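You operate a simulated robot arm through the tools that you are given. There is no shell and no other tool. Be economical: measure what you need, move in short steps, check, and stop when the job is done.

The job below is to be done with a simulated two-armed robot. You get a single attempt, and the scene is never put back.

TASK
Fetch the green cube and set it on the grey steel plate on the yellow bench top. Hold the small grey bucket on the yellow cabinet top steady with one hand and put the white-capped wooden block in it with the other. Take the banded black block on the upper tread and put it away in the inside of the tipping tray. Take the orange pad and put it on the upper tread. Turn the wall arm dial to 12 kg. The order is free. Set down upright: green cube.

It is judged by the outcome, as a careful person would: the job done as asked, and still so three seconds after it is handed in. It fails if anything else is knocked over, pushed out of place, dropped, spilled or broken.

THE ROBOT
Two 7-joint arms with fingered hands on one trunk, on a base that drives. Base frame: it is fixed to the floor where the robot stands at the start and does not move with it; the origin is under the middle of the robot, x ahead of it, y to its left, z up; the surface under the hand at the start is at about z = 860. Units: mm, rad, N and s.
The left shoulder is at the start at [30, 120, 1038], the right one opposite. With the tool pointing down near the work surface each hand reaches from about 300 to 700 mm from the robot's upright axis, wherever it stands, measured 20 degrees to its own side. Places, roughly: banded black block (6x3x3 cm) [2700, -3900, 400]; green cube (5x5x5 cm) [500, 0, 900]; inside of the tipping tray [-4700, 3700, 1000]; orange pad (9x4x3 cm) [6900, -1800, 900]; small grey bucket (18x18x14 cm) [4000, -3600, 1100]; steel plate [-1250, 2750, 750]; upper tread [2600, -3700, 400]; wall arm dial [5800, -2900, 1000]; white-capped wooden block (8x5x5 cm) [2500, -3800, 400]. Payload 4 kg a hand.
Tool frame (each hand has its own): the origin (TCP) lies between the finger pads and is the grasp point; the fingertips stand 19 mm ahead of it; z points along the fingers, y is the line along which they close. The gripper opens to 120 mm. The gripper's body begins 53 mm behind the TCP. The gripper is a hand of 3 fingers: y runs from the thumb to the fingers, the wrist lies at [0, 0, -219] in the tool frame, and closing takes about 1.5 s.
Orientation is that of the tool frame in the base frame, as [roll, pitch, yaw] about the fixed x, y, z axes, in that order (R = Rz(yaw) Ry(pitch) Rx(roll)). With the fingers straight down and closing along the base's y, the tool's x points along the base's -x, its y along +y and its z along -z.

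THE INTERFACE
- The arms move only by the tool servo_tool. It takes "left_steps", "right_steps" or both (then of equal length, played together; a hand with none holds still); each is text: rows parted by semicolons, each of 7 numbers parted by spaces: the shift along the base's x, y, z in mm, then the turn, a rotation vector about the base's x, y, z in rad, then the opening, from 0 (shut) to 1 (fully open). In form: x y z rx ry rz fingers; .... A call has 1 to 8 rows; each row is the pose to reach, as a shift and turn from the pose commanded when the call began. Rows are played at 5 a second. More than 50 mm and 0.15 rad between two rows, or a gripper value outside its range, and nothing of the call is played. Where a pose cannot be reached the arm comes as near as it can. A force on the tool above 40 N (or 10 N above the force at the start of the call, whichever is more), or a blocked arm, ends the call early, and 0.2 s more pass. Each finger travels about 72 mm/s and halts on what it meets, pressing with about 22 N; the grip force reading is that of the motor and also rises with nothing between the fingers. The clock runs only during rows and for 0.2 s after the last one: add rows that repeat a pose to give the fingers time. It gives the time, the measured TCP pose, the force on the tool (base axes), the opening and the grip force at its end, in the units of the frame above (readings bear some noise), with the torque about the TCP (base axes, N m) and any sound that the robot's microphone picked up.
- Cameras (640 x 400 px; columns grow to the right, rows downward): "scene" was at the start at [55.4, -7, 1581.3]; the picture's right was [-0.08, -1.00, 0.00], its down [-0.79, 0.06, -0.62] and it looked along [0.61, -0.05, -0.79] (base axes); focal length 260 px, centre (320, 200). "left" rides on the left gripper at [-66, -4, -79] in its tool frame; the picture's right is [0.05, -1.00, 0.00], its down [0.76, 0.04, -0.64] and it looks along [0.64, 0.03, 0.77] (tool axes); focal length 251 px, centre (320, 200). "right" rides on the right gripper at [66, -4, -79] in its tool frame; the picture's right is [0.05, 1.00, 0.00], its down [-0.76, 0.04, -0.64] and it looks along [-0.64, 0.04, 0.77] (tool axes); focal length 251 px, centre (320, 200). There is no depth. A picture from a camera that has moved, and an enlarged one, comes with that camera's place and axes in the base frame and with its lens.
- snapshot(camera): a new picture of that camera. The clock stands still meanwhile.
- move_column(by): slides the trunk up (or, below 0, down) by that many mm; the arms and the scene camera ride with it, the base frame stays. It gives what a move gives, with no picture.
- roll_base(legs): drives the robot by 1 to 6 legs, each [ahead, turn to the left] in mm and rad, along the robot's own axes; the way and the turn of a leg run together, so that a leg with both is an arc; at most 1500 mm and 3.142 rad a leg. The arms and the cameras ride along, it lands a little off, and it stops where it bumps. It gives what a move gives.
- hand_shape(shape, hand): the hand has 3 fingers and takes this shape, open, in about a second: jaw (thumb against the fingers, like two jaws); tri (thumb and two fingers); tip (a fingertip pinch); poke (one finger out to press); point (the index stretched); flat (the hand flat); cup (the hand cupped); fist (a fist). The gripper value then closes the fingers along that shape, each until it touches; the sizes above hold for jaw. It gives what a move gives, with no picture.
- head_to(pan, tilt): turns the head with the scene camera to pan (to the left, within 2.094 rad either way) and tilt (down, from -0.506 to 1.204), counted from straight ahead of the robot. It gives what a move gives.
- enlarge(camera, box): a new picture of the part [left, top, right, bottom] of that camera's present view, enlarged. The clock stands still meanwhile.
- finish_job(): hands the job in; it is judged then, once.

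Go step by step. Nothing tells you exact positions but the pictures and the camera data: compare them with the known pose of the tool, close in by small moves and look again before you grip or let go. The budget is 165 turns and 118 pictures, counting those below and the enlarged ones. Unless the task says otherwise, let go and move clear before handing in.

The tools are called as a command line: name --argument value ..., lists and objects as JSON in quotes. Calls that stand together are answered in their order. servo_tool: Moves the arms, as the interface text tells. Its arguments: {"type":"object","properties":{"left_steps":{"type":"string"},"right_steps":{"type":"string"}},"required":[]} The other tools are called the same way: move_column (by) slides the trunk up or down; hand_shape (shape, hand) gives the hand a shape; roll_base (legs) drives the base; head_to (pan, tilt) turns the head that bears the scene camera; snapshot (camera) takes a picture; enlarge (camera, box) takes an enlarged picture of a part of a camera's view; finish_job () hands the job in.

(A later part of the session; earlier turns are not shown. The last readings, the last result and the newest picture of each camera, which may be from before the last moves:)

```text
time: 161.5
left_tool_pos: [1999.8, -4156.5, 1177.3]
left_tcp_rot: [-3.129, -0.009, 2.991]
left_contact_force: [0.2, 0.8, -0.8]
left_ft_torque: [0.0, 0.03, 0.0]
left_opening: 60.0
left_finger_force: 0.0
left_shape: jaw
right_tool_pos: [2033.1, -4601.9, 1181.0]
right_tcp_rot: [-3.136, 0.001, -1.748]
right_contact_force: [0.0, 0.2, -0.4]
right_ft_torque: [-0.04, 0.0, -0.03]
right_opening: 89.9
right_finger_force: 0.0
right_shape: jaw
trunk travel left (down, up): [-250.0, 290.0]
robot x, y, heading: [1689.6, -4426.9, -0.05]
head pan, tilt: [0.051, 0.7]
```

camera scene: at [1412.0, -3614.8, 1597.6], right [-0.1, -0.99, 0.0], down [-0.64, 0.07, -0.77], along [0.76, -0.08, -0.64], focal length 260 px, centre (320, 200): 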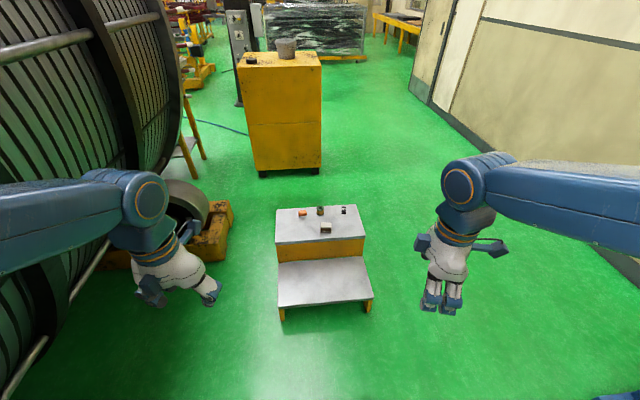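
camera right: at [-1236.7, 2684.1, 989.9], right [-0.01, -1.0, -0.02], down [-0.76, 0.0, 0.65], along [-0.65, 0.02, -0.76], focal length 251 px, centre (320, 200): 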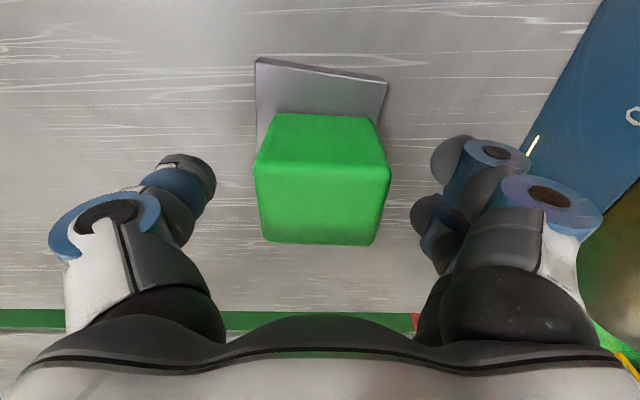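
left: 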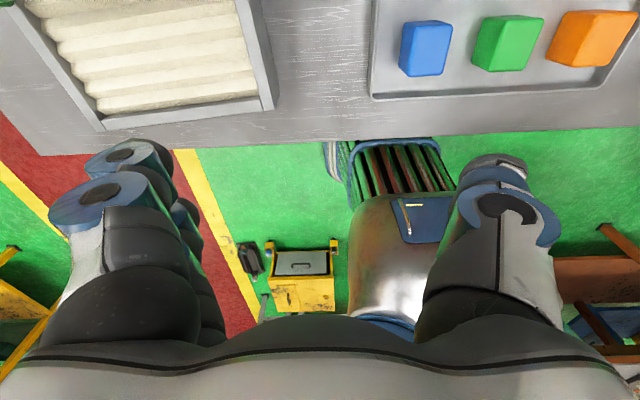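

roll_base --legs '[[880, 0], [0, 0.5]]'

roll_base --legs '[[0, 0.55]]'

roll_base --legs '[[0, 0.55]]'

head_to --pan 0 --tilt 0.95

snapshot --camera "scene"

```text
time: 167.6
left_tool_pos: [2734.4, -4102.0, 1177.5]
left_tcp_rot: [-3.131, -0.009, -2.824]
left_contact_force: [-0.6, 0.5, 0.5]
left_ft_torque: [0.0, 0.04, -0.02]
left_opening: 60.0
left_finger_force: 0.1
left_shape: jaw
right_tool_pos: [2965.0, -4483.2, 1182.0]
right_tcp_rot: [-3.133, 0.004, -1.28]
right_contact_force: [0.3, 0.3, -0.4]
right_ft_torque: [0.02, -0.02, 0.02]
right_opening: 89.8
right_finger_force: 0.0
right_shape: jaw
trunk travel left (down, up): [-250.0, 290.0]
robot x, y, heading: [2580.7, -4499.1, 0.41]
head pan, tilt: [0.051, 0.7]
```

```text
time: 169.5
left_tool_pos: [2504.0, -4080.9, 1179.0]
left_tcp_rot: [-3.132, -0.009, -2.277]
left_contact_force: [-0.2, 0.7, 0.8]
left_ft_torque: [-0.01, 0.01, -0.01]
left_opening: 59.9
left_finger_force: 0.0
left_shape: jaw
right_tool_pos: [2900.7, -4286.5, 1181.8]
right_tcp_rot: [-3.132, 0.004, -0.732]
right_contact_force: [-1.2, 0.2, 0.1]
right_ft_torque: [-0.05, -0.04, 0.0]
right_opening: 90.1
right_finger_force: 0.0
right_shape: jaw
trunk travel left (down, up): [-250.0, 290.0]
robot x, y, heading: [2610.7, -4514.1, 0.965]
head pan, tilt: [0.051, 0.7]
```

```text
time: 171.4
left_tool_pos: [2295.6, -4194.9, 1177.9]
left_tcp_rot: [-3.133, -0.01, -1.734]
left_contact_force: [-0.5, 1.1, 0.7]
left_ft_torque: [0.0, -0.01, 0.01]
left_opening: 60.0
left_finger_force: 0.1
left_shape: jaw
right_tool_pos: [2739.5, -4165.4, 1180.7]
right_tcp_rot: [-3.136, 0.001, -0.188]
right_contact_force: [-0.8, 0.7, 0.5]
right_ft_torque: [-0.04, -0.02, -0.03]
right_opening: 90.1
right_finger_force: 0.0
right_shape: jaw
trunk travel left (down, up): [-250.0, 290.0]
robot x, y, heading: [2630.9, -4513.2, 1.5]
head pan, tilt: [0.051, 0.7]
```

```text
time: 172.2
left_tool_pos: [2297.1, -4195.6, 1178.6]
left_tcp_rot: [-3.132, -0.009, -1.734]
left_contact_force: [0.8, -0.2, 0.5]
left_ft_torque: [0.04, 0.02, 0.0]
left_opening: 59.8
left_finger_force: 0.1
left_shape: jaw
right_tool_pos: [2742.5, -4167.6, 1180.6]
right_tcp_rot: [-3.133, 0.004, -0.19]
right_contact_force: [-0.7, -0.8, 0.3]
right_ft_torque: [0.03, 0.02, 0.01]
right_opening: 89.7
right_finger_force: 0.0
right_shape: jaw
trunk travel left (down, up): [-250.0, 290.0]
robot x, y, heading: [2627.2, -4513.4, 1.498]
head pan, tilt: [0.0, 0.949]
```

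```text
70 pictures are left
camera scene: at [2636.9, -4461.2, 1577.9], right [1.0, -0.07, 0.0], down [-0.06, -0.81, -0.58], along [0.04, 0.58, -0.81], focal length 260 px, centre (320, 200)
```

scene: 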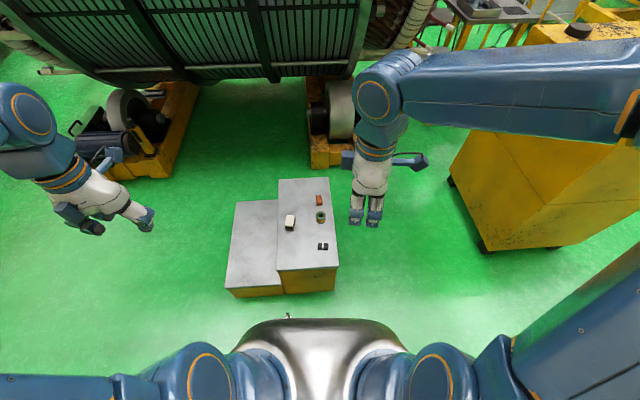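

Blocks confirmed: white-capped at about [2530, -3761], black at [2688, -3910]. Driving 180 closer and lowering the trunk; hands first higher isn't needed (tread at z≈400).

roll_base --legs '[[180, 0]]'

move_column --by -245

servo_tool --left_steps "30 28 -20 0 0 0 0.8;60 56 -40 0 0 0 0.8;90 84 -60 0 0 0 0.8;120 112 -80 0 0 0 0.8;150 140 -100 0 0 0 0.8;180 168 -120 0 0 0 0.8;205 190 -140 0 0 0 0.8;225 215 -165 0 0 0 0.8"

snapshot --camera "left"

snapshot --camera "scene"

```text
time: 173.7
left_tool_pos: [2312.3, -4009.3, 1178.2]
left_tcp_rot: [-3.132, -0.011, -1.739]
left_contact_force: [0.4, -0.7, -0.1]
left_ft_torque: [-0.04, 0.03, 0.0]
left_opening: 60.1
left_finger_force: 0.2
left_shape: jaw
right_tool_pos: [2758.2, -3981.8, 1180.6]
right_tcp_rot: [-3.135, 0.004, -0.196]
right_contact_force: [-0.4, 0.4, 0.2]
right_ft_torque: [-0.04, 0.02, 0.02]
right_opening: 89.8
right_finger_force: 0.0
right_shape: jaw
trunk travel left (down, up): [-250.0, 290.0]
robot x, y, heading: [2648.6, -4331.5, 1.492]
head pan, tilt: [0.0, 0.949]
```

```text
time: 176.3
left_tool_pos: [2313.7, -4010.2, 933.4]
left_tcp_rot: [-3.134, -0.008, -1.739]
left_contact_force: [-0.1, -0.4, -0.9]
left_ft_torque: [0.03, -0.05, -0.03]
left_opening: 60.0
left_finger_force: 0.1
left_shape: jaw
right_tool_pos: [2758.1, -3983.8, 935.9]
right_tcp_rot: [-3.133, 0.008, -0.196]
right_contact_force: [0.0, -0.3, 0.0]
right_ft_torque: [-0.03, 0.02, 0.01]
right_opening: 89.8
right_finger_force: 0.0
right_shape: jaw
trunk travel left (down, up): [-5.0, 535.0]
robot x, y, heading: [2649.9, -4327.9, 1.49]
head pan, tilt: [0.0, 0.949]
```

```text
time: 178.1
left_tool_pos: [2533.7, -3797.3, 764.9]
left_tcp_rot: [-3.134, -0.008, -1.739]
left_contact_force: [0.0, -0.6, 0.4]
left_ft_torque: [0.0, -0.03, 0.0]
left_opening: 95.7
left_finger_force: 0.0
left_shape: jaw
right_tool_pos: [2757.4, -3983.6, 935.1]
right_tcp_rot: [-3.135, 0.006, -0.195]
right_contact_force: [-0.2, -0.5, 0.2]
right_ft_torque: [-0.03, 0.01, 0.02]
right_opening: 90.1
right_finger_force: 0.0
right_shape: jaw
trunk travel left (down, up): [-5.0, 535.0]
robot x, y, heading: [2645.6, -4330.8, 1.492]
head pan, tilt: [0.0, 0.949]
```

```text
69 pictures are left
camera left: at [2546.9, -3732.7, 842.0], right [0.98, -0.22, 0.01], down [-0.17, -0.74, 0.65], along [-0.14, -0.64, -0.76], focal length 251 px, centre (320, 200)
```

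left: 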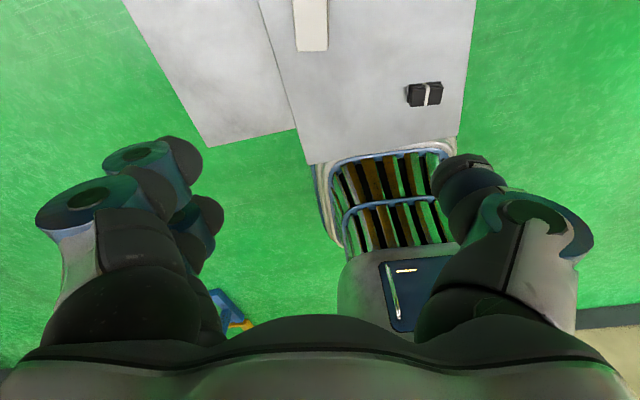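

```text
68 pictures are left
camera scene: at [2649.8, -4276.9, 1332.8], right [1.0, -0.08, 0.0], down [-0.06, -0.81, -0.58], along [0.05, 0.58, -0.81], focal length 260 px, centre (320, 200)
```

scene: 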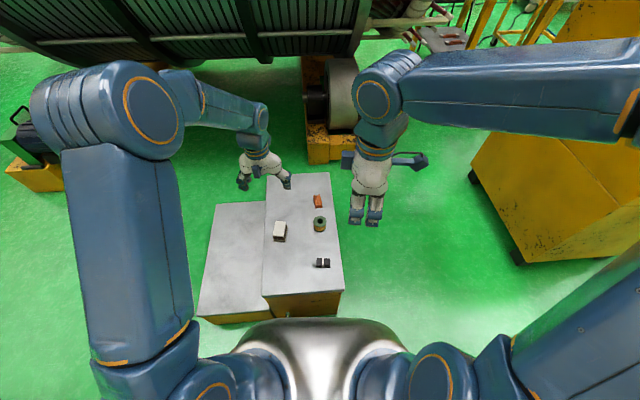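

Moving the left hand over the white-capped block and partway down for another look.

servo_tool --left_steps "-1 15 -40 0 0 0 0.8;-1 25 -85 0 0 0 0.8;-1 25 -130 0 0 0 0.8;-1 25 -175 0 0 0 0.8;-1 25 -215 0 0 0 0.8;-1 25 -215 0 0 0 0.8"

snapshot --camera "left"

enlarge --camera "scene" --box '[220, 150, 380, 290]'

```text
time: 179.5
left_tool_pos: [2535.0, -3771.5, 552.2]
left_tcp_rot: [-3.133, -0.009, -1.739]
left_contact_force: [0.0, -0.1, 0.4]
left_ft_torque: [-0.02, 0.0, -0.01]
left_opening: 95.7
left_finger_force: 0.1
left_shape: jaw
right_tool_pos: [2757.5, -3983.7, 936.3]
right_tcp_rot: [-3.133, 0.005, -0.195]
right_contact_force: [0.4, -0.8, -0.1]
right_ft_torque: [0.0, -0.01, 0.02]
right_opening: 89.6
right_finger_force: 0.0
right_shape: jaw
trunk travel left (down, up): [-5.0, 535.0]
robot x, y, heading: [2643.7, -4332.9, 1.49]
head pan, tilt: [0.0, 0.949]
```

```text
67 pictures are left
camera left: at [2547.8, -3706.7, 630.1], right [0.98, -0.22, 0.01], down [-0.17, -0.74, 0.65], along [-0.14, -0.64, -0.76], focal length 251 px, centre (320, 200)
```

left: 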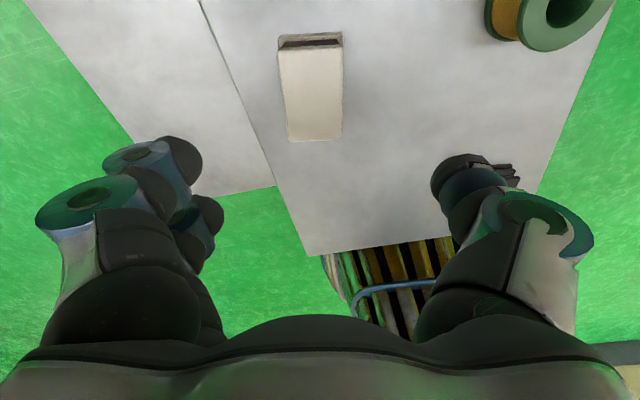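

```text
2.86 times, centred on (300, 220) of scene
camera zoom: at [2649.6, -4277.4, 1332.9], right [1.0, -0.08, 0.0], down [-0.06, -0.81, -0.58], along [0.05, 0.58, -0.81], focal length 742 px, centre (377, 143)
```

zoom: 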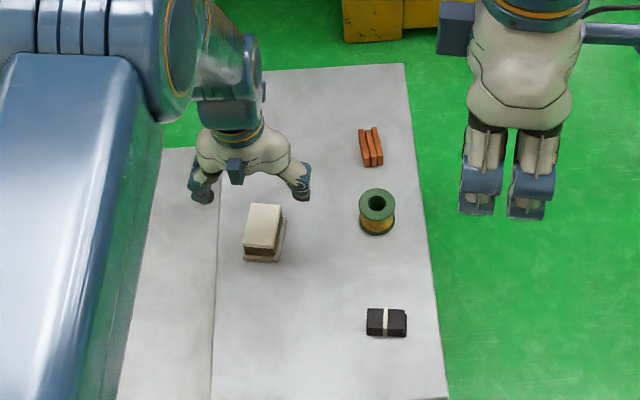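

servo_tool --left_steps "-3 2 -35 0 0 0 0.8;-6 4 -70 0 0 0 0.8;-6 4 -100 0 0 0 0.8;-6 4 -115 0 0 0 0.8;-6 4 -115 0 0 0 0.8"

snapshot --camera "left"

```text
time: 180.7
left_tool_pos: [2531.3, -3767.6, 438.4]
left_tcp_rot: [-3.133, -0.008, -1.741]
left_contact_force: [1.0, 0.4, 0.1]
left_ft_torque: [-0.03, 0.01, 0.0]
left_opening: 95.7
left_finger_force: 0.0
left_shape: jaw
right_tool_pos: [2757.5, -3983.6, 935.2]
right_tcp_rot: [-3.132, 0.003, -0.196]
right_contact_force: [0.6, -0.4, -0.2]
right_ft_torque: [0.02, 0.02, 0.01]
right_opening: 89.7
right_finger_force: 0.1
right_shape: jaw
trunk travel left (down, up): [-5.0, 535.0]
robot x, y, heading: [2645.3, -4331.2, 1.495]
head pan, tilt: [0.0, 0.949]
```

```text
65 pictures are left
camera left: at [2543.8, -3702.5, 515.5], right [0.98, -0.22, 0.01], down [-0.17, -0.74, 0.65], along [-0.14, -0.64, -0.76], focal length 251 px, centre (320, 200)
```

left: 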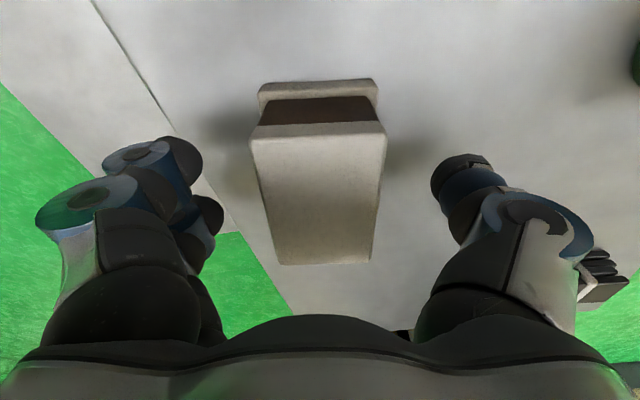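

Centred on the block. Down a little more and close.

servo_tool --left_steps "0 0 -8 0 0 0 0.8;0 0 -16 0 0 0 0.8;0 0 -17 0 0 0 0.6;0 0 -17 0 0 0 0.4;0 0 -17 0 0 0 0.2;0 0 -17 0 0 0 0.2;0 0 -17 0 0 0 0.2;0 0 -17 0 0 0 0.2"

snapshot --camera "left"

```text
time: 182.5
left_tool_pos: [2530.2, -3768.9, 421.1]
left_tcp_rot: [-3.132, -0.009, -1.74]
left_contact_force: [0.4, -0.6, -0.1]
left_ft_torque: [0.03, -0.06, 0.0]
left_opening: 43.7
left_finger_force: 22.8
left_shape: jaw
right_tool_pos: [2757.5, -3984.6, 936.4]
right_tcp_rot: [-3.133, 0.002, -0.196]
right_contact_force: [0.0, -0.5, 0.2]
right_ft_torque: [-0.05, -0.03, -0.01]
right_opening: 89.7
right_finger_force: 0.0
right_shape: jaw
trunk travel left (down, up): [-5.0, 535.0]
robot x, y, heading: [2647.9, -4326.2, 1.489]
head pan, tilt: [0.0, 0.949]
```

```text
64 pictures are left
camera left: at [2543.6, -3702.9, 498.9], right [0.98, -0.22, 0.01], down [-0.17, -0.74, 0.65], along [-0.14, -0.64, -0.76], focal length 251 px, centre (320, 200)
```

left: 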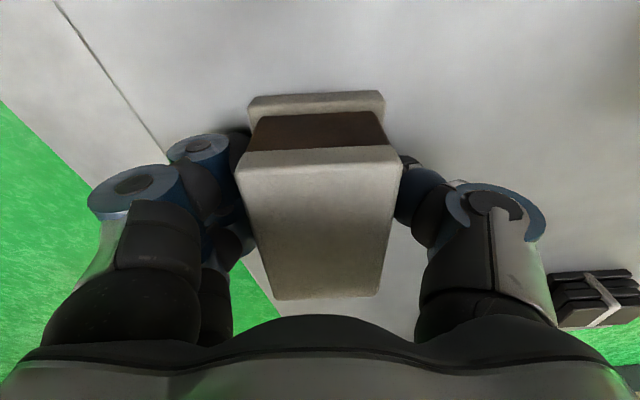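

Block gripped. Lifting it and raising the trunk.

servo_tool --left_steps "0 0 30 0 0 0 0.2;0 0 75 0 0 0 0.2;0 0 120 0 0 0 0.2;0 0 165 0 0 0 0.2;0 0 210 0 0 0 0.2;-20 -20 250 0 0 0 0.2;-40 -50 280 0 0 0 0.2;-60 -80 310 0 0 0 0.2"

move_column --by 300

servo_tool --left_steps "-10 -40 10 0 0 0 0.2;-20 -80 20 0 0 0 0.2;-30 -120 30 0 0 0 0.2;-40 -150 50 0 0 0 0.2;-40 -150 50 0 0 0 0.2"

snapshot --camera "left"

```text
time: 184.3
left_tool_pos: [2470.9, -3846.1, 734.2]
left_tcp_rot: [-3.132, -0.008, -1.74]
left_contact_force: [-0.2, -0.2, -1.4]
left_ft_torque: [-0.01, 0.02, -0.01]
left_opening: 43.7
left_finger_force: 22.1
left_shape: jaw
right_tool_pos: [2757.1, -3983.8, 936.3]
right_tcp_rot: [-3.133, 0.004, -0.196]
right_contact_force: [0.1, 0.5, -0.4]
right_ft_torque: [0.01, -0.01, 0.03]
right_opening: 89.8
right_finger_force: 0.0
right_shape: jaw
trunk travel left (down, up): [-5.0, 535.0]
robot x, y, heading: [2648.8, -4327.7, 1.492]
head pan, tilt: [0.0, 0.949]
```

```text
time: 187.3
left_tool_pos: [2470.2, -3847.5, 1032.1]
left_tcp_rot: [-3.133, -0.008, -1.741]
left_contact_force: [0.5, 0.0, -0.9]
left_ft_torque: [0.02, 0.0, -0.03]
left_opening: 43.9
left_finger_force: 21.8
left_shape: jaw
right_tool_pos: [2758.2, -3983.6, 1235.5]
right_tcp_rot: [-3.134, 0.004, -0.196]
right_contact_force: [-0.6, -0.5, -0.5]
right_ft_torque: [0.03, -0.01, 0.03]
right_opening: 90.0
right_finger_force: 0.2
right_shape: jaw
trunk travel left (down, up): [-305.0, 235.0]
robot x, y, heading: [2644.1, -4327.0, 1.496]
head pan, tilt: [0.0, 0.949]
```

```text
time: 188.5
left_tool_pos: [2431.1, -3999.3, 1084.9]
left_tcp_rot: [-3.133, -0.012, -1.742]
left_contact_force: [0.4, 0.5, -1.2]
left_ft_torque: [-0.01, 0.01, 0.02]
left_opening: 43.6
left_finger_force: 21.7
left_shape: jaw
right_tool_pos: [2757.8, -3982.1, 1235.8]
right_tcp_rot: [-3.135, 0.005, -0.195]
right_contact_force: [-0.1, 0.4, 0.7]
right_ft_torque: [-0.04, 0.01, 0.0]
right_opening: 89.6
right_finger_force: 0.1
right_shape: jaw
trunk travel left (down, up): [-305.0, 235.0]
robot x, y, heading: [2647.9, -4329.5, 1.491]
head pan, tilt: [0.0, 0.949]
```

```text
63 pictures are left
camera left: at [2445.2, -3933.4, 1162.4], right [0.97, -0.22, 0.01], down [-0.17, -0.74, 0.65], along [-0.14, -0.64, -0.76], focal length 251 px, centre (320, 200)
```

left: 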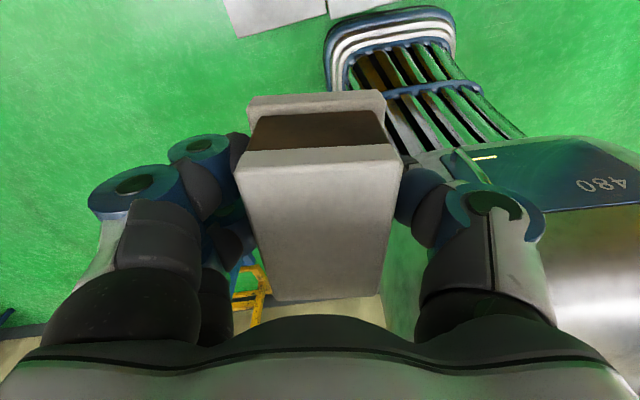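

Holding the block. I'll go to the south side of the cabinet (bucket around [4000, -3580]): back up, face east, drive, then turn to face the cabinet.

roll_base --legs '[[-100, 0], [0, -0.5], [0, -0.5], [0, -0.49]]'

servo_tool --left_steps "0 0 40 0 0 0 0.2;0 0 80 0 0 0 0.2;0 0 120 0 0 0 0.2;0 0 150 0 0 0 0.2"

```text
time: 191.7
left_tool_pos: [2643.7, -4037.1, 1084.6]
left_tcp_rot: [-3.133, -0.009, -2.334]
left_contact_force: [-0.4, 0.2, -1.5]
left_ft_torque: [0.03, 0.02, -0.01]
left_opening: 43.4
left_finger_force: 22.4
left_shape: jaw
right_tool_pos: [2923.5, -4208.0, 1237.1]
right_tcp_rot: [-3.131, 0.005, -0.788]
right_contact_force: [-0.2, 0.1, -0.2]
right_ft_torque: [0.01, 0.02, 0.05]
right_opening: 90.1
right_finger_force: 0.1
right_shape: jaw
trunk travel left (down, up): [-305.0, 235.0]
robot x, y, heading: [2607.8, -4407.6, 0.897]
head pan, tilt: [0.0, 0.949]
stopped in leg 3: the robot was blocked; the commanded pose is now the measured one
```

```text
time: 192.7
left_tool_pos: [2641.4, -4040.4, 1236.7]
left_tcp_rot: [-3.136, -0.01, -2.334]
left_contact_force: [0.8, 0.1, -0.5]
left_ft_torque: [-0.03, 0.02, 0.05]
left_opening: 43.0
left_finger_force: 21.7
left_shape: jaw
right_tool_pos: [2921.4, -4207.0, 1237.0]
right_tcp_rot: [-3.133, 0.006, -0.788]
right_contact_force: [1.3, -0.1, -0.8]
right_ft_torque: [0.03, 0.03, 0.01]
right_opening: 90.0
right_finger_force: 0.0
right_shape: jaw
trunk travel left (down, up): [-305.0, 235.0]
robot x, y, heading: [2612.6, -4411.2, 0.904]
head pan, tilt: [0.0, 0.949]
```

roll_base --legs '[[0, -0.5]]'

roll_base --legs '[[0, -0.42], [1250, 0]]'

head_to --pan 0.6 --tilt 0.5

snapshot --camera "scene"

```text
time: 194.5
left_tool_pos: [2823.9, -4103.0, 1235.5]
left_tcp_rot: [-3.132, -0.009, -2.849]
left_contact_force: [0.2, -0.1, -0.6]
left_ft_torque: [0.01, 0.03, -0.01]
left_opening: 42.9
left_finger_force: 22.2
left_shape: jaw
right_tool_pos: [2984.8, -4386.7, 1236.1]
right_tcp_rot: [-3.132, 0.005, -1.305]
right_contact_force: [0.5, -0.2, 0.8]
right_ft_torque: [-0.03, 0.01, 0.0]
right_opening: 89.9
right_finger_force: 0.1
right_shape: jaw
trunk travel left (down, up): [-305.0, 235.0]
robot x, y, heading: [2600.9, -4386.0, 0.385]
head pan, tilt: [0.0, 0.949]
```

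```text
time: 201.8
left_tool_pos: [4118.8, -4258.3, 1236.4]
left_tcp_rot: [-3.131, -0.007, 3.021]
left_contact_force: [-0.2, 0.3, -1.0]
left_ft_torque: [0.0, 0.01, 0.04]
left_opening: 42.8
left_finger_force: 22.0
left_shape: jaw
right_tool_pos: [4152.6, -4582.3, 1235.2]
right_tcp_rot: [-3.129, 0.006, -1.719]
right_contact_force: [0.4, 0.5, 0.1]
right_ft_torque: [-0.02, 0.0, -0.01]
right_opening: 90.0
right_finger_force: 0.0
right_shape: jaw
trunk travel left (down, up): [-305.0, 235.0]
robot x, y, heading: [3805.8, -4424.0, -0.028]
head pan, tilt: [0.0, 0.949]
```

```text
time: 202.8
left_tool_pos: [4120.1, -4258.3, 1236.2]
left_tcp_rot: [-3.134, -0.009, 3.021]
left_contact_force: [-1.0, -0.7, -0.5]
left_ft_torque: [0.01, 0.04, 0.02]
left_opening: 42.9
left_finger_force: 22.0
left_shape: jaw
right_tool_pos: [4154.0, -4583.5, 1233.9]
right_tcp_rot: [-3.131, 0.005, -1.718]
right_contact_force: [-0.4, -0.6, -0.1]
right_ft_torque: [0.01, 0.03, -0.01]
right_opening: 90.0
right_finger_force: 0.0
right_shape: jaw
trunk travel left (down, up): [-305.0, 235.0]
robot x, y, heading: [3804.1, -4421.6, -0.033]
head pan, tilt: [0.6, 0.499]
```

```text
62 pictures are left
camera scene: at [3860.9, -4373.6, 1670.2], right [0.54, -0.84, 0.0], down [-0.41, -0.26, -0.88], along [0.74, 0.47, -0.48], focal length 260 px, centre (320, 200)
```

scene: 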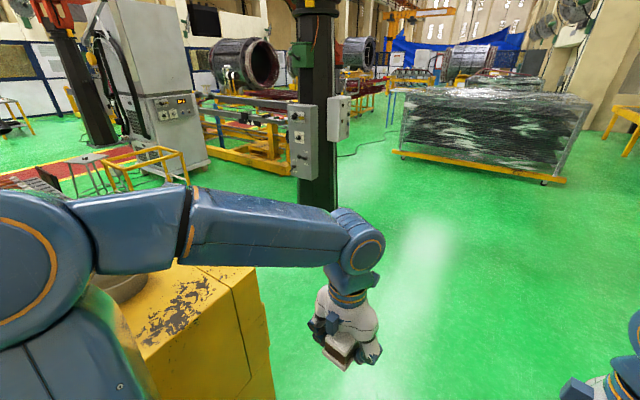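

The cabinet spans about x 3765–4195, south face y≈-3828, bucket near [4019, -3598]. Advancing a bit and turning north in steps.

roll_base --legs '[[120, 0], [0, 0.52]]'

roll_base --legs '[[0, 0.54]]'

roll_base --legs '[[0, 0.54]]'

head_to --pan 0 --tilt 0.7

snapshot --camera "scene"

```text
time: 205.6
left_tool_pos: [4114.8, -4127.2, 1235.9]
left_tcp_rot: [-3.13, -0.009, -2.739]
left_contact_force: [-0.7, -0.2, -0.2]
left_ft_torque: [-0.05, 0.01, 0.0]
left_opening: 42.9
left_finger_force: 21.9
left_shape: jaw
right_tool_pos: [4305.4, -4392.2, 1236.5]
right_tcp_rot: [-3.131, 0.006, -1.197]
right_contact_force: [-0.5, -0.1, 0.0]
right_ft_torque: [-0.01, -0.01, 0.0]
right_opening: 89.9
right_finger_force: 0.1
right_shape: jaw
trunk travel left (down, up): [-305.0, 235.0]
robot x, y, heading: [3933.9, -4452.4, 0.485]
head pan, tilt: [0.6, 0.499]
```

```text
time: 207.5
left_tool_pos: [3919.2, -4079.3, 1235.3]
left_tcp_rot: [-3.132, -0.01, -2.189]
left_contact_force: [0.0, 0.7, -1.8]
left_ft_torque: [-0.04, 0.01, -0.01]
left_opening: 43.2
left_finger_force: 22.0
left_shape: jaw
right_tool_pos: [4219.5, -4205.2, 1236.0]
right_tcp_rot: [-3.131, 0.006, -0.645]
right_contact_force: [0.2, 0.6, -0.1]
right_ft_torque: [0.0, 0.03, 0.01]
right_opening: 89.8
right_finger_force: 0.0
right_shape: jaw
trunk travel left (down, up): [-305.0, 235.0]
robot x, y, heading: [3960.8, -4463.9, 1.035]
head pan, tilt: [0.6, 0.499]
```

```text
time: 209.4
left_tool_pos: [3732.0, -4154.9, 1237.1]
left_tcp_rot: [-3.135, -0.007, -1.659]
left_contact_force: [0.3, 0.1, -1.0]
left_ft_torque: [0.03, 0.02, -0.01]
left_opening: 43.2
left_finger_force: 22.8
left_shape: jaw
right_tool_pos: [4054.8, -4110.6, 1237.7]
right_tcp_rot: [-3.13, 0.007, -0.116]
right_contact_force: [-0.3, -0.5, 0.1]
right_ft_torque: [0.04, 0.03, 0.0]
right_opening: 89.9
right_finger_force: 0.1
right_shape: jaw
trunk travel left (down, up): [-305.0, 235.0]
robot x, y, heading: [3984.6, -4463.4, 1.56]
head pan, tilt: [0.6, 0.499]
```

```text
time: 210.4
left_tool_pos: [3731.3, -4152.2, 1234.8]
left_tcp_rot: [-3.131, -0.011, -1.66]
left_contact_force: [-0.6, -0.4, -0.5]
left_ft_torque: [0.01, -0.03, 0.02]
left_opening: 42.9
left_finger_force: 22.2
left_shape: jaw
right_tool_pos: [4053.8, -4108.9, 1236.2]
right_tcp_rot: [-3.132, 0.006, -0.116]
right_contact_force: [-0.8, -0.5, -0.2]
right_ft_torque: [0.01, 0.04, -0.01]
right_opening: 90.0
right_finger_force: 0.0
right_shape: jaw
trunk travel left (down, up): [-305.0, 235.0]
robot x, y, heading: [3985.3, -4464.0, 1.563]
head pan, tilt: [0.0, 0.7]
```

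```text
61 pictures are left
camera scene: at [3985.7, -4399.4, 1652.7], right [1.0, -0.01, 0.0], down [-0.01, -0.64, -0.77], along [0.01, 0.77, -0.64], focal length 260 px, centre (320, 200)
```

scene: 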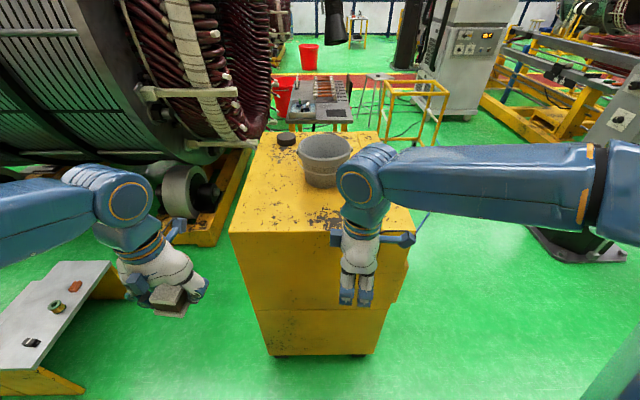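

Triangulating, the cabinet top is at z≈1080 with the bucket centred near [4014, -3580], rim ≈1220. I'll raise the trunk 165 and drive 280 closer.

move_column --by 165

roll_base --legs '[[280, 0]]'

head_to --pan 0 --tilt 0.85

snapshot --camera "scene"

snapshot --camera "right"

```text
time: 212.3
left_tool_pos: [3730.6, -4152.9, 1401.3]
left_tcp_rot: [-3.133, -0.01, -1.657]
left_contact_force: [-0.1, 0.5, 0.1]
left_ft_torque: [0.02, -0.01, -0.02]
left_opening: 42.6
left_finger_force: 21.7
left_shape: jaw
right_tool_pos: [4053.8, -4107.4, 1400.2]
right_tcp_rot: [-3.133, 0.003, -0.116]
right_contact_force: [-0.5, -0.5, -0.6]
right_ft_torque: [-0.03, 0.0, -0.01]
right_opening: 89.6
right_finger_force: 0.1
right_shape: jaw
trunk travel left (down, up): [-470.0, 70.0]
robot x, y, heading: [3983.2, -4463.2, 1.562]
head pan, tilt: [0.0, 0.7]
```

```text
time: 214.2
left_tool_pos: [3734.7, -3865.5, 1401.0]
left_tcp_rot: [-3.133, -0.011, -1.658]
left_contact_force: [-0.3, 0.0, -0.1]
left_ft_torque: [-0.02, 0.0, -0.06]
left_opening: 42.7
left_finger_force: 21.6
left_shape: jaw
right_tool_pos: [4057.2, -3822.2, 1400.9]
right_tcp_rot: [-3.13, 0.002, -0.116]
right_contact_force: [1.6, 1.4, -0.5]
right_ft_torque: [-0.01, 0.02, -0.02]
right_opening: 90.1
right_finger_force: 0.0
right_shape: jaw
trunk travel left (down, up): [-470.0, 70.0]
robot x, y, heading: [3988.4, -4174.7, 1.561]
head pan, tilt: [0.0, 0.7]
```

```text
time: 214.9
left_tool_pos: [3734.1, -3862.6, 1400.3]
left_tcp_rot: [-3.133, -0.01, -1.659]
left_contact_force: [-0.3, -1.1, 0.0]
left_ft_torque: [0.03, 0.01, 0.0]
left_opening: 42.8
left_finger_force: 22.2
left_shape: jaw
right_tool_pos: [4057.0, -3818.4, 1400.7]
right_tcp_rot: [-3.132, 0.002, -0.114]
right_contact_force: [-0.6, -0.7, -0.4]
right_ft_torque: [-0.04, 0.03, -0.01]
right_opening: 90.0
right_finger_force: 0.1
right_shape: jaw
trunk travel left (down, up): [-470.0, 70.0]
robot x, y, heading: [3988.3, -4179.0, 1.558]
head pan, tilt: [0.0, 0.85]
```

```text
60 pictures are left
camera scene: at [3988.0, -4116.1, 1805.3], right [1.0, -0.01, 0.0], down [-0.01, -0.75, -0.66], along [0.01, 0.66, -0.75], focal length 260 px, centre (320, 200)
```

scene: 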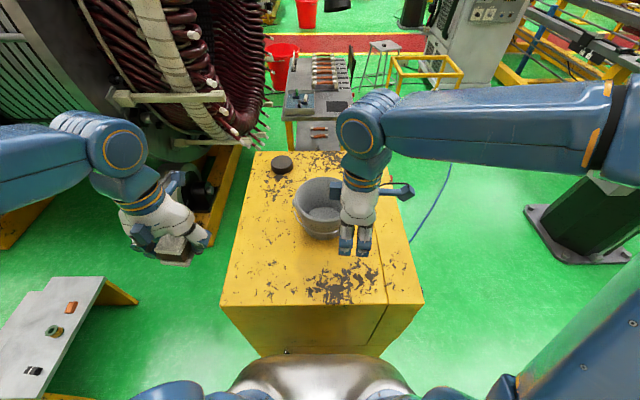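

```text
59 pictures are left
camera right: at [4122.9, -3824.5, 1480.0], right [-0.06, -1.0, -0.01], down [-0.76, 0.04, 0.65], along [-0.64, 0.05, -0.76], focal length 251 px, centre (320, 200)
```

right: 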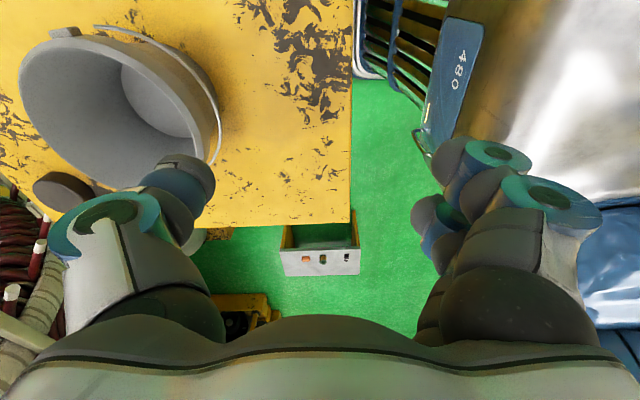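

Bucket centre ≈ [4012, -3605], with its wire bail on the near side. I'll bring the right hand, tilted slightly, over the near rim so the thumb goes inside and fingers outside.

servo_tool --right_steps "-8 25 -15 0.06 0 0 0.75;-16 50 -30 0.12 0 0 0.75;-24 75 -45 0.18 0 0 0.75;-32 100 -60 0.24 0 0 0.75;-40 125 -75 0.3 0 0 0.75;-40 125 -95 0.3 0 0 0.75;-40 125 -95 0.3 0 0 0.75"

snapshot --camera "right"

enlarge --camera "scene" --box '[240, 130, 440, 280]'

```text
time: 216.6
left_tool_pos: [3733.8, -3864.5, 1400.1]
left_tcp_rot: [-3.133, -0.01, -1.66]
left_contact_force: [-0.3, 0.0, 0.6]
left_ft_torque: [-0.01, -0.03, 0.02]
left_opening: 42.6
left_finger_force: 21.9
left_shape: jaw
right_tool_pos: [4016.0, -3694.4, 1306.2]
right_tcp_rot: [-2.833, 0.039, -0.11]
right_contact_force: [0.2, -0.3, 1.1]
right_ft_torque: [0.04, -0.01, 0.01]
right_opening: 90.0
right_finger_force: 0.1
right_shape: jaw
trunk travel left (down, up): [-470.0, 70.0]
robot x, y, heading: [3991.0, -4173.3, 1.563]
head pan, tilt: [0.0, 0.85]
```

```text
58 pictures are left
camera right: at [4082.7, -3722.8, 1379.8], right [-0.06, -0.95, -0.31], down [-0.76, -0.15, 0.63], along [-0.64, 0.27, -0.71], focal length 251 px, centre (320, 200)
```

right: 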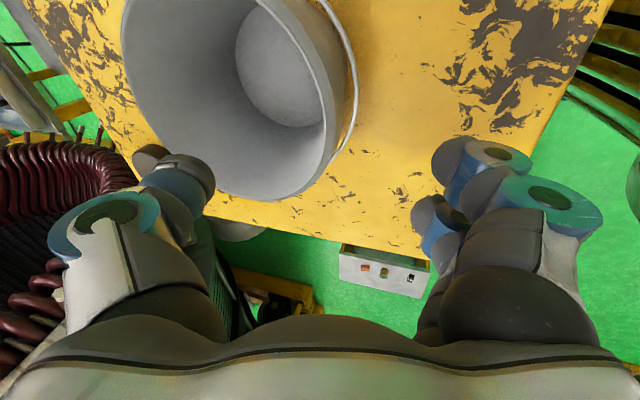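

```text
2.67 times, centred on (340, 205) of scene
camera zoom: at [3987.9, -4117.4, 1805.3], right [1.0, -0.01, 0.0], down [-0.01, -0.75, -0.66], along [0.01, 0.66, -0.75], focal length 692 px, centre (267, 187)
```

zoom: 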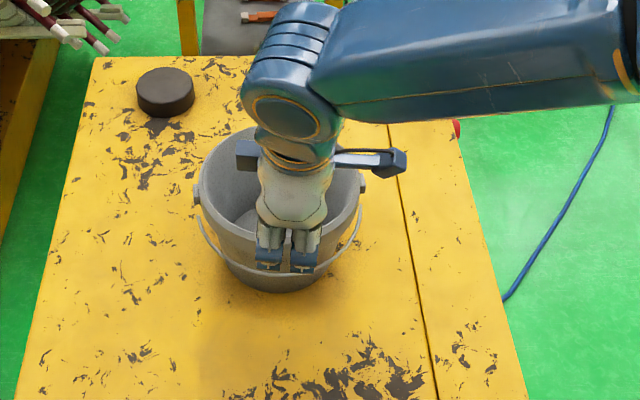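

The near rim is at about y≈-3692, between thumb and fingers. Descending to straddle the rim.

servo_tool --right_steps "0 0 -25 0 0 0 0.75;0 0 -50 0 0 0 0.75;0 0 -70 0 0 0 0.75;0 0 -85 0 0 0 0.75;0 0 -92 0 0 0 0.75;0 0 -92 0 0 0 0.75"

snapshot --camera "right"

enlarge --camera "scene" --box '[240, 130, 440, 280]'

```text
time: 217.9
left_tool_pos: [3733.6, -3862.9, 1400.4]
left_tcp_rot: [-3.131, -0.011, -1.66]
left_contact_force: [-0.7, 0.3, -0.4]
left_ft_torque: [0.02, 0.01, -0.02]
left_opening: 43.0
left_finger_force: 21.6
left_shape: jaw
right_tool_pos: [4017.5, -3695.3, 1215.2]
right_tcp_rot: [-2.832, 0.039, -0.111]
right_contact_force: [0.5, -0.1, -0.2]
right_ft_torque: [-0.01, 0.01, 0.01]
right_opening: 89.8
right_finger_force: 0.0
right_shape: jaw
trunk travel left (down, up): [-470.0, 70.0]
robot x, y, heading: [3985.2, -4172.7, 1.559]
head pan, tilt: [0.0, 0.85]
```

```text
56 pictures are left
camera right: at [4084.0, -3723.5, 1288.0], right [-0.06, -0.95, -0.31], down [-0.76, -0.15, 0.63], along [-0.64, 0.27, -0.71], focal length 251 px, centre (320, 200)
```

right: 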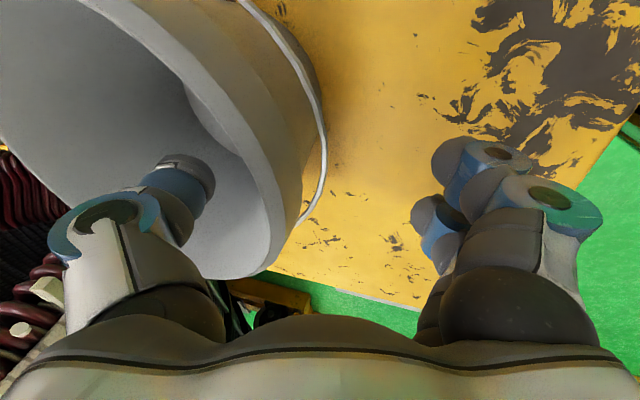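

```text
2.67 times, centred on (340, 205) of scene
camera zoom: at [3988.0, -4117.5, 1805.3], right [1.0, -0.01, 0.0], down [-0.01, -0.75, -0.66], along [0.01, 0.66, -0.75], focal length 692 px, centre (267, 187)
```

zoom: 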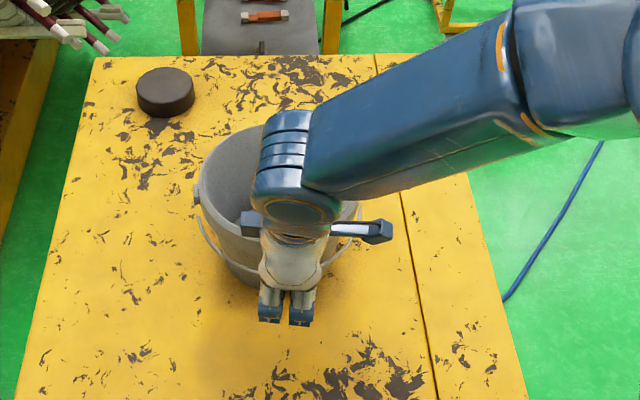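

The wall is between thumb and fingers, nearer the thumb. Shifting 11 mm forward and closing gently on it.

servo_tool --right_steps "0 6 -3 0 0 0 0.75;0 11 -6 0 0 0 0.7;0 11 -6 0 0 0 0.5;0 11 -6 0 0 0 0.3;0 11 -6 0 0 0 0.15;0 11 -6 0 0 0 0.0;0 11 -6 0 0 0 0.0;0 11 -6 0 0 0 0"

snapshot --camera "right"

enlarge --camera "scene" --box '[240, 130, 440, 280]'

```text
time: 219.8
left_tool_pos: [3733.5, -3862.4, 1400.6]
left_tcp_rot: [-3.131, -0.01, -1.661]
left_contact_force: [0.9, -0.6, -1.0]
left_ft_torque: [0.01, -0.01, 0.02]
left_opening: 42.7
left_finger_force: 22.0
left_shape: jaw
right_tool_pos: [4017.6, -3684.6, 1207.1]
right_tcp_rot: [-2.833, 0.038, -0.11]
right_contact_force: [-0.4, 0.9, -0.1]
right_ft_torque: [-0.06, -0.03, 0.07]
right_opening: 1.0
right_finger_force: 22.0
right_shape: jaw
trunk travel left (down, up): [-470.0, 70.0]
robot x, y, heading: [3989.3, -4177.2, 1.558]
head pan, tilt: [0.0, 0.85]
```

```text
54 pictures are left
camera right: at [4083.6, -3713.0, 1281.9], right [-0.06, -0.95, -0.3], down [-0.76, -0.15, 0.63], along [-0.64, 0.27, -0.71], focal length 251 px, centre (320, 200)
```

right: 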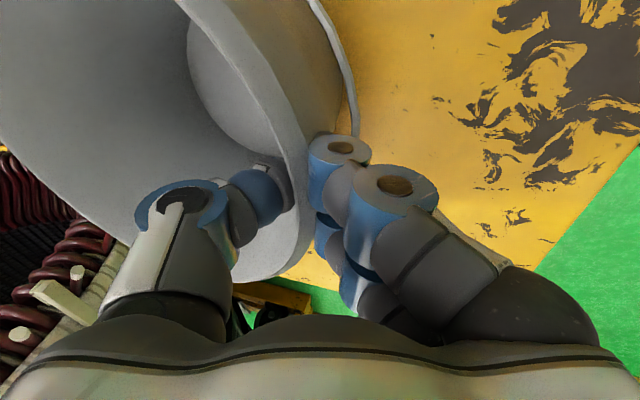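

```text
2.67 times, centred on (340, 205) of scene
camera zoom: at [3987.8, -4117.1, 1805.3], right [1.0, -0.01, 0.0], down [-0.01, -0.75, -0.66], along [0.01, 0.66, -0.75], focal length 692 px, centre (267, 187)
```

zoom: 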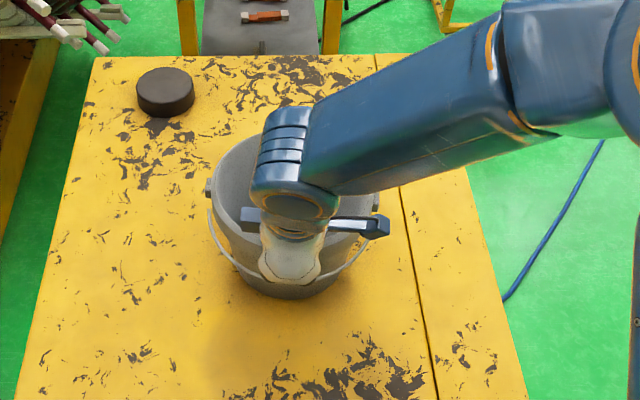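

The right hand now holds the rim. I'll bring the left hand with the block over the bucket, turned about 45° to keep clear of the right hand, approaching high.

servo_tool --left_steps "28 28 5 0 0 -0.1 0.2;56 56 10 0 0 -0.2 0.2;84 84 10 0 0 -0.3 0.2;112 112 10 0 0 -0.4 0.2;140 140 10 0 0 -0.5 0.2;168 168 10 0 0 -0.6 0.2;196 196 10 0 0 -0.7 0.2;224 224 10 0 0 -0.8 0.2"

snapshot --camera "scene"

snapshot --camera "left"

```text
time: 221.6
left_tool_pos: [3958.6, -3638.8, 1409.8]
left_tcp_rot: [-3.131, -0.01, -2.462]
left_contact_force: [1.1, 0.0, -0.3]
left_ft_torque: [-0.02, 0.03, 0.03]
left_opening: 42.7
left_finger_force: 22.1
left_shape: jaw
right_tool_pos: [4017.5, -3683.9, 1208.2]
right_tcp_rot: [-2.833, 0.038, -0.111]
right_contact_force: [-0.8, 0.9, -0.6]
right_ft_torque: [-0.07, -0.08, 0.01]
right_opening: 1.1
right_finger_force: 22.0
right_shape: jaw
trunk travel left (down, up): [-470.0, 70.0]
robot x, y, heading: [3990.5, -4170.6, 1.56]
head pan, tilt: [0.0, 0.85]
```

```text
52 pictures are left
camera scene: at [3989.1, -4115.5, 1805.3], right [1.0, -0.01, 0.0], down [-0.01, -0.75, -0.66], along [0.01, 0.66, -0.75], focal length 260 px, centre (320, 200)
```

scene: 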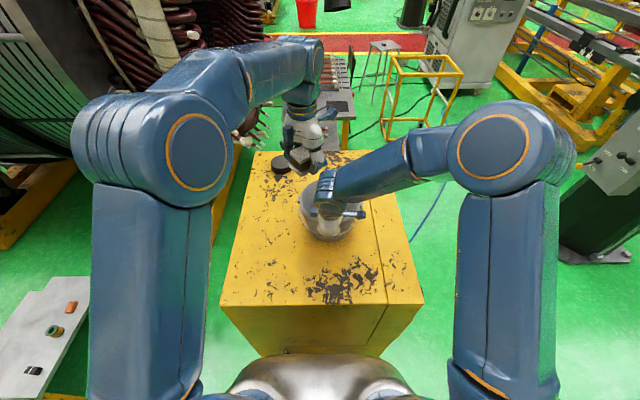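

```text
51 pictures are left
camera left: at [4011.6, -3600.2, 1488.3], right [0.59, -0.81, 0.01], down [-0.62, -0.44, 0.65], along [-0.52, -0.39, -0.76], focal length 251 px, centre (320, 200)
```

left: 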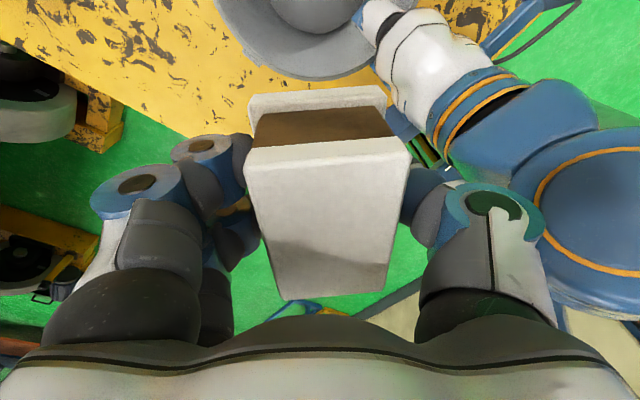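

servo_tool --left_steps "10 25 0 0 0 0 0.2;20 45 0 0 0 0 0.2;35 60 0 0 0 0 0.2;50 60 -20 0 0 0 0.2;50 60 -60 0 0 0 0.2;50 60 -90 0 0 0 0.2;50 60 -90 0 0 0 0.2"

snapshot --camera "left"

enlarge --camera "scene" --box '[240, 100, 440, 260]'

```text
time: 223.2
left_tool_pos: [4005.9, -3580.5, 1319.5]
left_tcp_rot: [-3.132, -0.009, -2.461]
left_contact_force: [0.0, -0.3, -0.6]
left_ft_torque: [0.01, 0.02, -0.02]
left_opening: 42.9
left_finger_force: 22.0
left_shape: jaw
right_tool_pos: [4017.2, -3685.2, 1208.9]
right_tcp_rot: [-2.832, 0.039, -0.111]
right_contact_force: [-0.2, 0.7, 0.1]
right_ft_torque: [-0.08, -0.05, 0.02]
right_opening: 0.9
right_finger_force: 22.0
right_shape: jaw
trunk travel left (down, up): [-470.0, 70.0]
robot x, y, heading: [3987.4, -4175.7, 1.559]
head pan, tilt: [0.0, 0.85]
```

```text
50 pictures are left
camera left: at [4059.0, -3541.0, 1397.0], right [0.59, -0.81, 0.01], down [-0.62, -0.44, 0.65], along [-0.52, -0.39, -0.76], focal length 251 px, centre (320, 200)
```

left: 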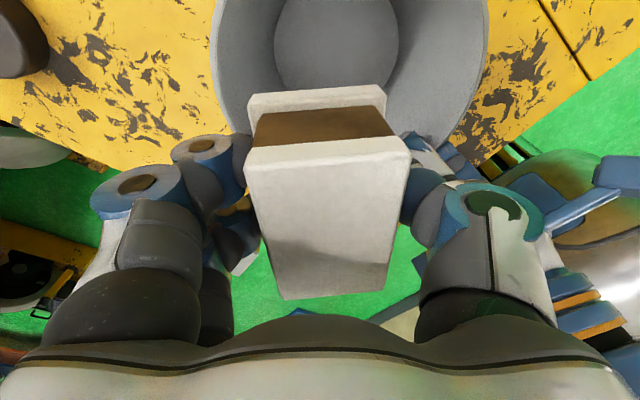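

```text
2.50 times, centred on (340, 180) of scene
camera zoom: at [3988.2, -4116.9, 1805.3], right [1.0, -0.01, 0.0], down [-0.01, -0.75, -0.66], along [0.01, 0.66, -0.75], focal length 649 px, centre (270, 250)
```

zoom: 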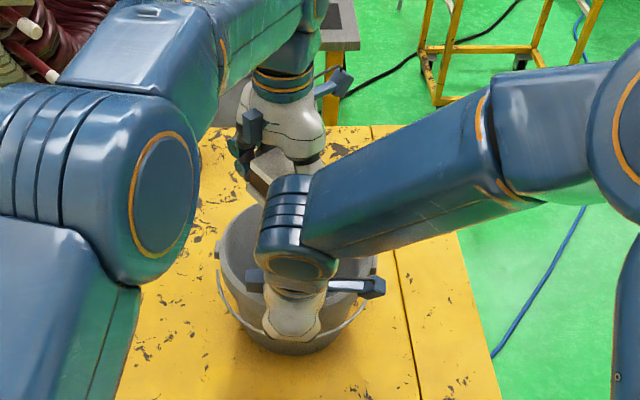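

The bucket centre now looks near [4030, -3597]. Shifting the block over it and lowering until its underside is at the rim level, watching force.

servo_tool --left_steps "10 0 -10 0 0 0 0.2;18 0 -25 0 0 0 0.2;18 0 -45 0 0 0 0.2;18 0 -65 0 0 0 0.2;18 0 -80 0 0 0 0.2;18 0 -80 0 0 0 0.2"

snapshot --camera "left"

snapshot --camera "right"

```text
time: 224.6
left_tool_pos: [4024.4, -3578.8, 1240.4]
left_tcp_rot: [-3.13, -0.009, -2.46]
left_contact_force: [0.8, -0.2, -0.9]
left_ft_torque: [-0.02, 0.01, 0.0]
left_opening: 42.6
left_finger_force: 22.6
left_shape: jaw
right_tool_pos: [4017.9, -3685.3, 1208.7]
right_tcp_rot: [-2.833, 0.04, -0.11]
right_contact_force: [0.2, -0.7, -0.5]
right_ft_torque: [-0.12, -0.01, 0.01]
right_opening: 1.0
right_finger_force: 22.0
right_shape: jaw
trunk travel left (down, up): [-470.0, 70.0]
robot x, y, heading: [3988.8, -4174.2, 1.562]
head pan, tilt: [0.0, 0.85]
```

```text
48 pictures are left
camera left: at [4078.0, -3539.4, 1317.0], right [0.59, -0.81, 0.01], down [-0.62, -0.44, 0.65], along [-0.52, -0.39, -0.76], focal length 251 px, centre (320, 200)
```

left: 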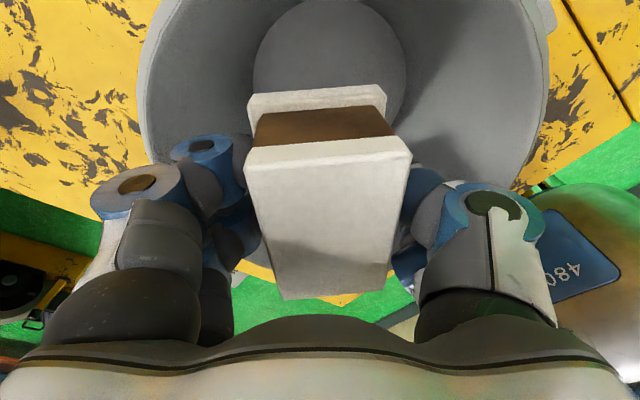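

```text
47 pictures are left
camera right: at [4083.8, -3712.6, 1282.0], right [-0.06, -0.95, -0.31], down [-0.76, -0.15, 0.63], along [-0.64, 0.27, -0.71], focal length 251 px, centre (320, 200)
```

right: 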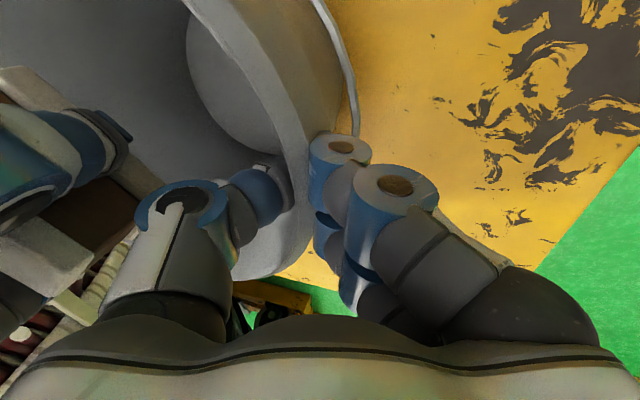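

The block needs to go about 17 mm toward +x to be over the bucket's floor centre. Shifting and lowering a little, then releasing.

servo_tool --left_steps "8 3 0 0 0 0 0.2;17 6 0 0 0 0 0.2;17 6 -10 0 0 0 0.2;17 6 -18 0 0 0 0.2;17 6 -18 0 0 0 0.2"

snapshot --camera "left"

```text
time: 225.8
left_tool_pos: [4042.5, -3573.2, 1222.4]
left_tcp_rot: [-3.131, -0.011, -2.462]
left_contact_force: [0.6, 0.6, -1.2]
left_ft_torque: [0.0, -0.01, 0.05]
left_opening: 42.4
left_finger_force: 21.9
left_shape: jaw
right_tool_pos: [4017.5, -3685.4, 1208.9]
right_tcp_rot: [-2.834, 0.039, -0.11]
right_contact_force: [-0.1, -0.1, 1.1]
right_ft_torque: [-0.11, -0.03, 0.02]
right_opening: 1.2
right_finger_force: 22.2
right_shape: jaw
trunk travel left (down, up): [-470.0, 70.0]
robot x, y, heading: [3987.0, -4175.5, 1.563]
head pan, tilt: [0.0, 0.85]
```

```text
46 pictures are left
camera left: at [4095.4, -3533.3, 1299.6], right [0.59, -0.81, 0.01], down [-0.62, -0.44, 0.65], along [-0.52, -0.39, -0.76], focal length 251 px, centre (320, 200)
```

left: 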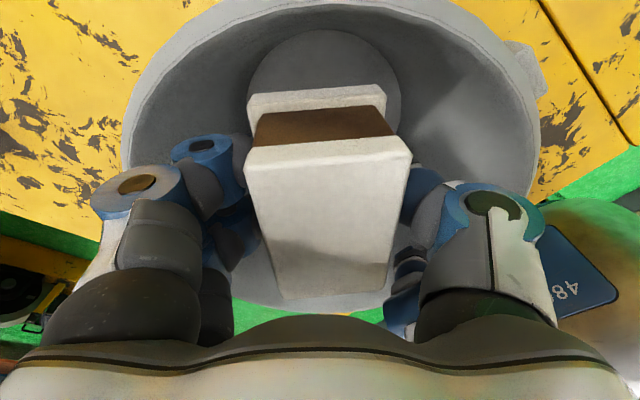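

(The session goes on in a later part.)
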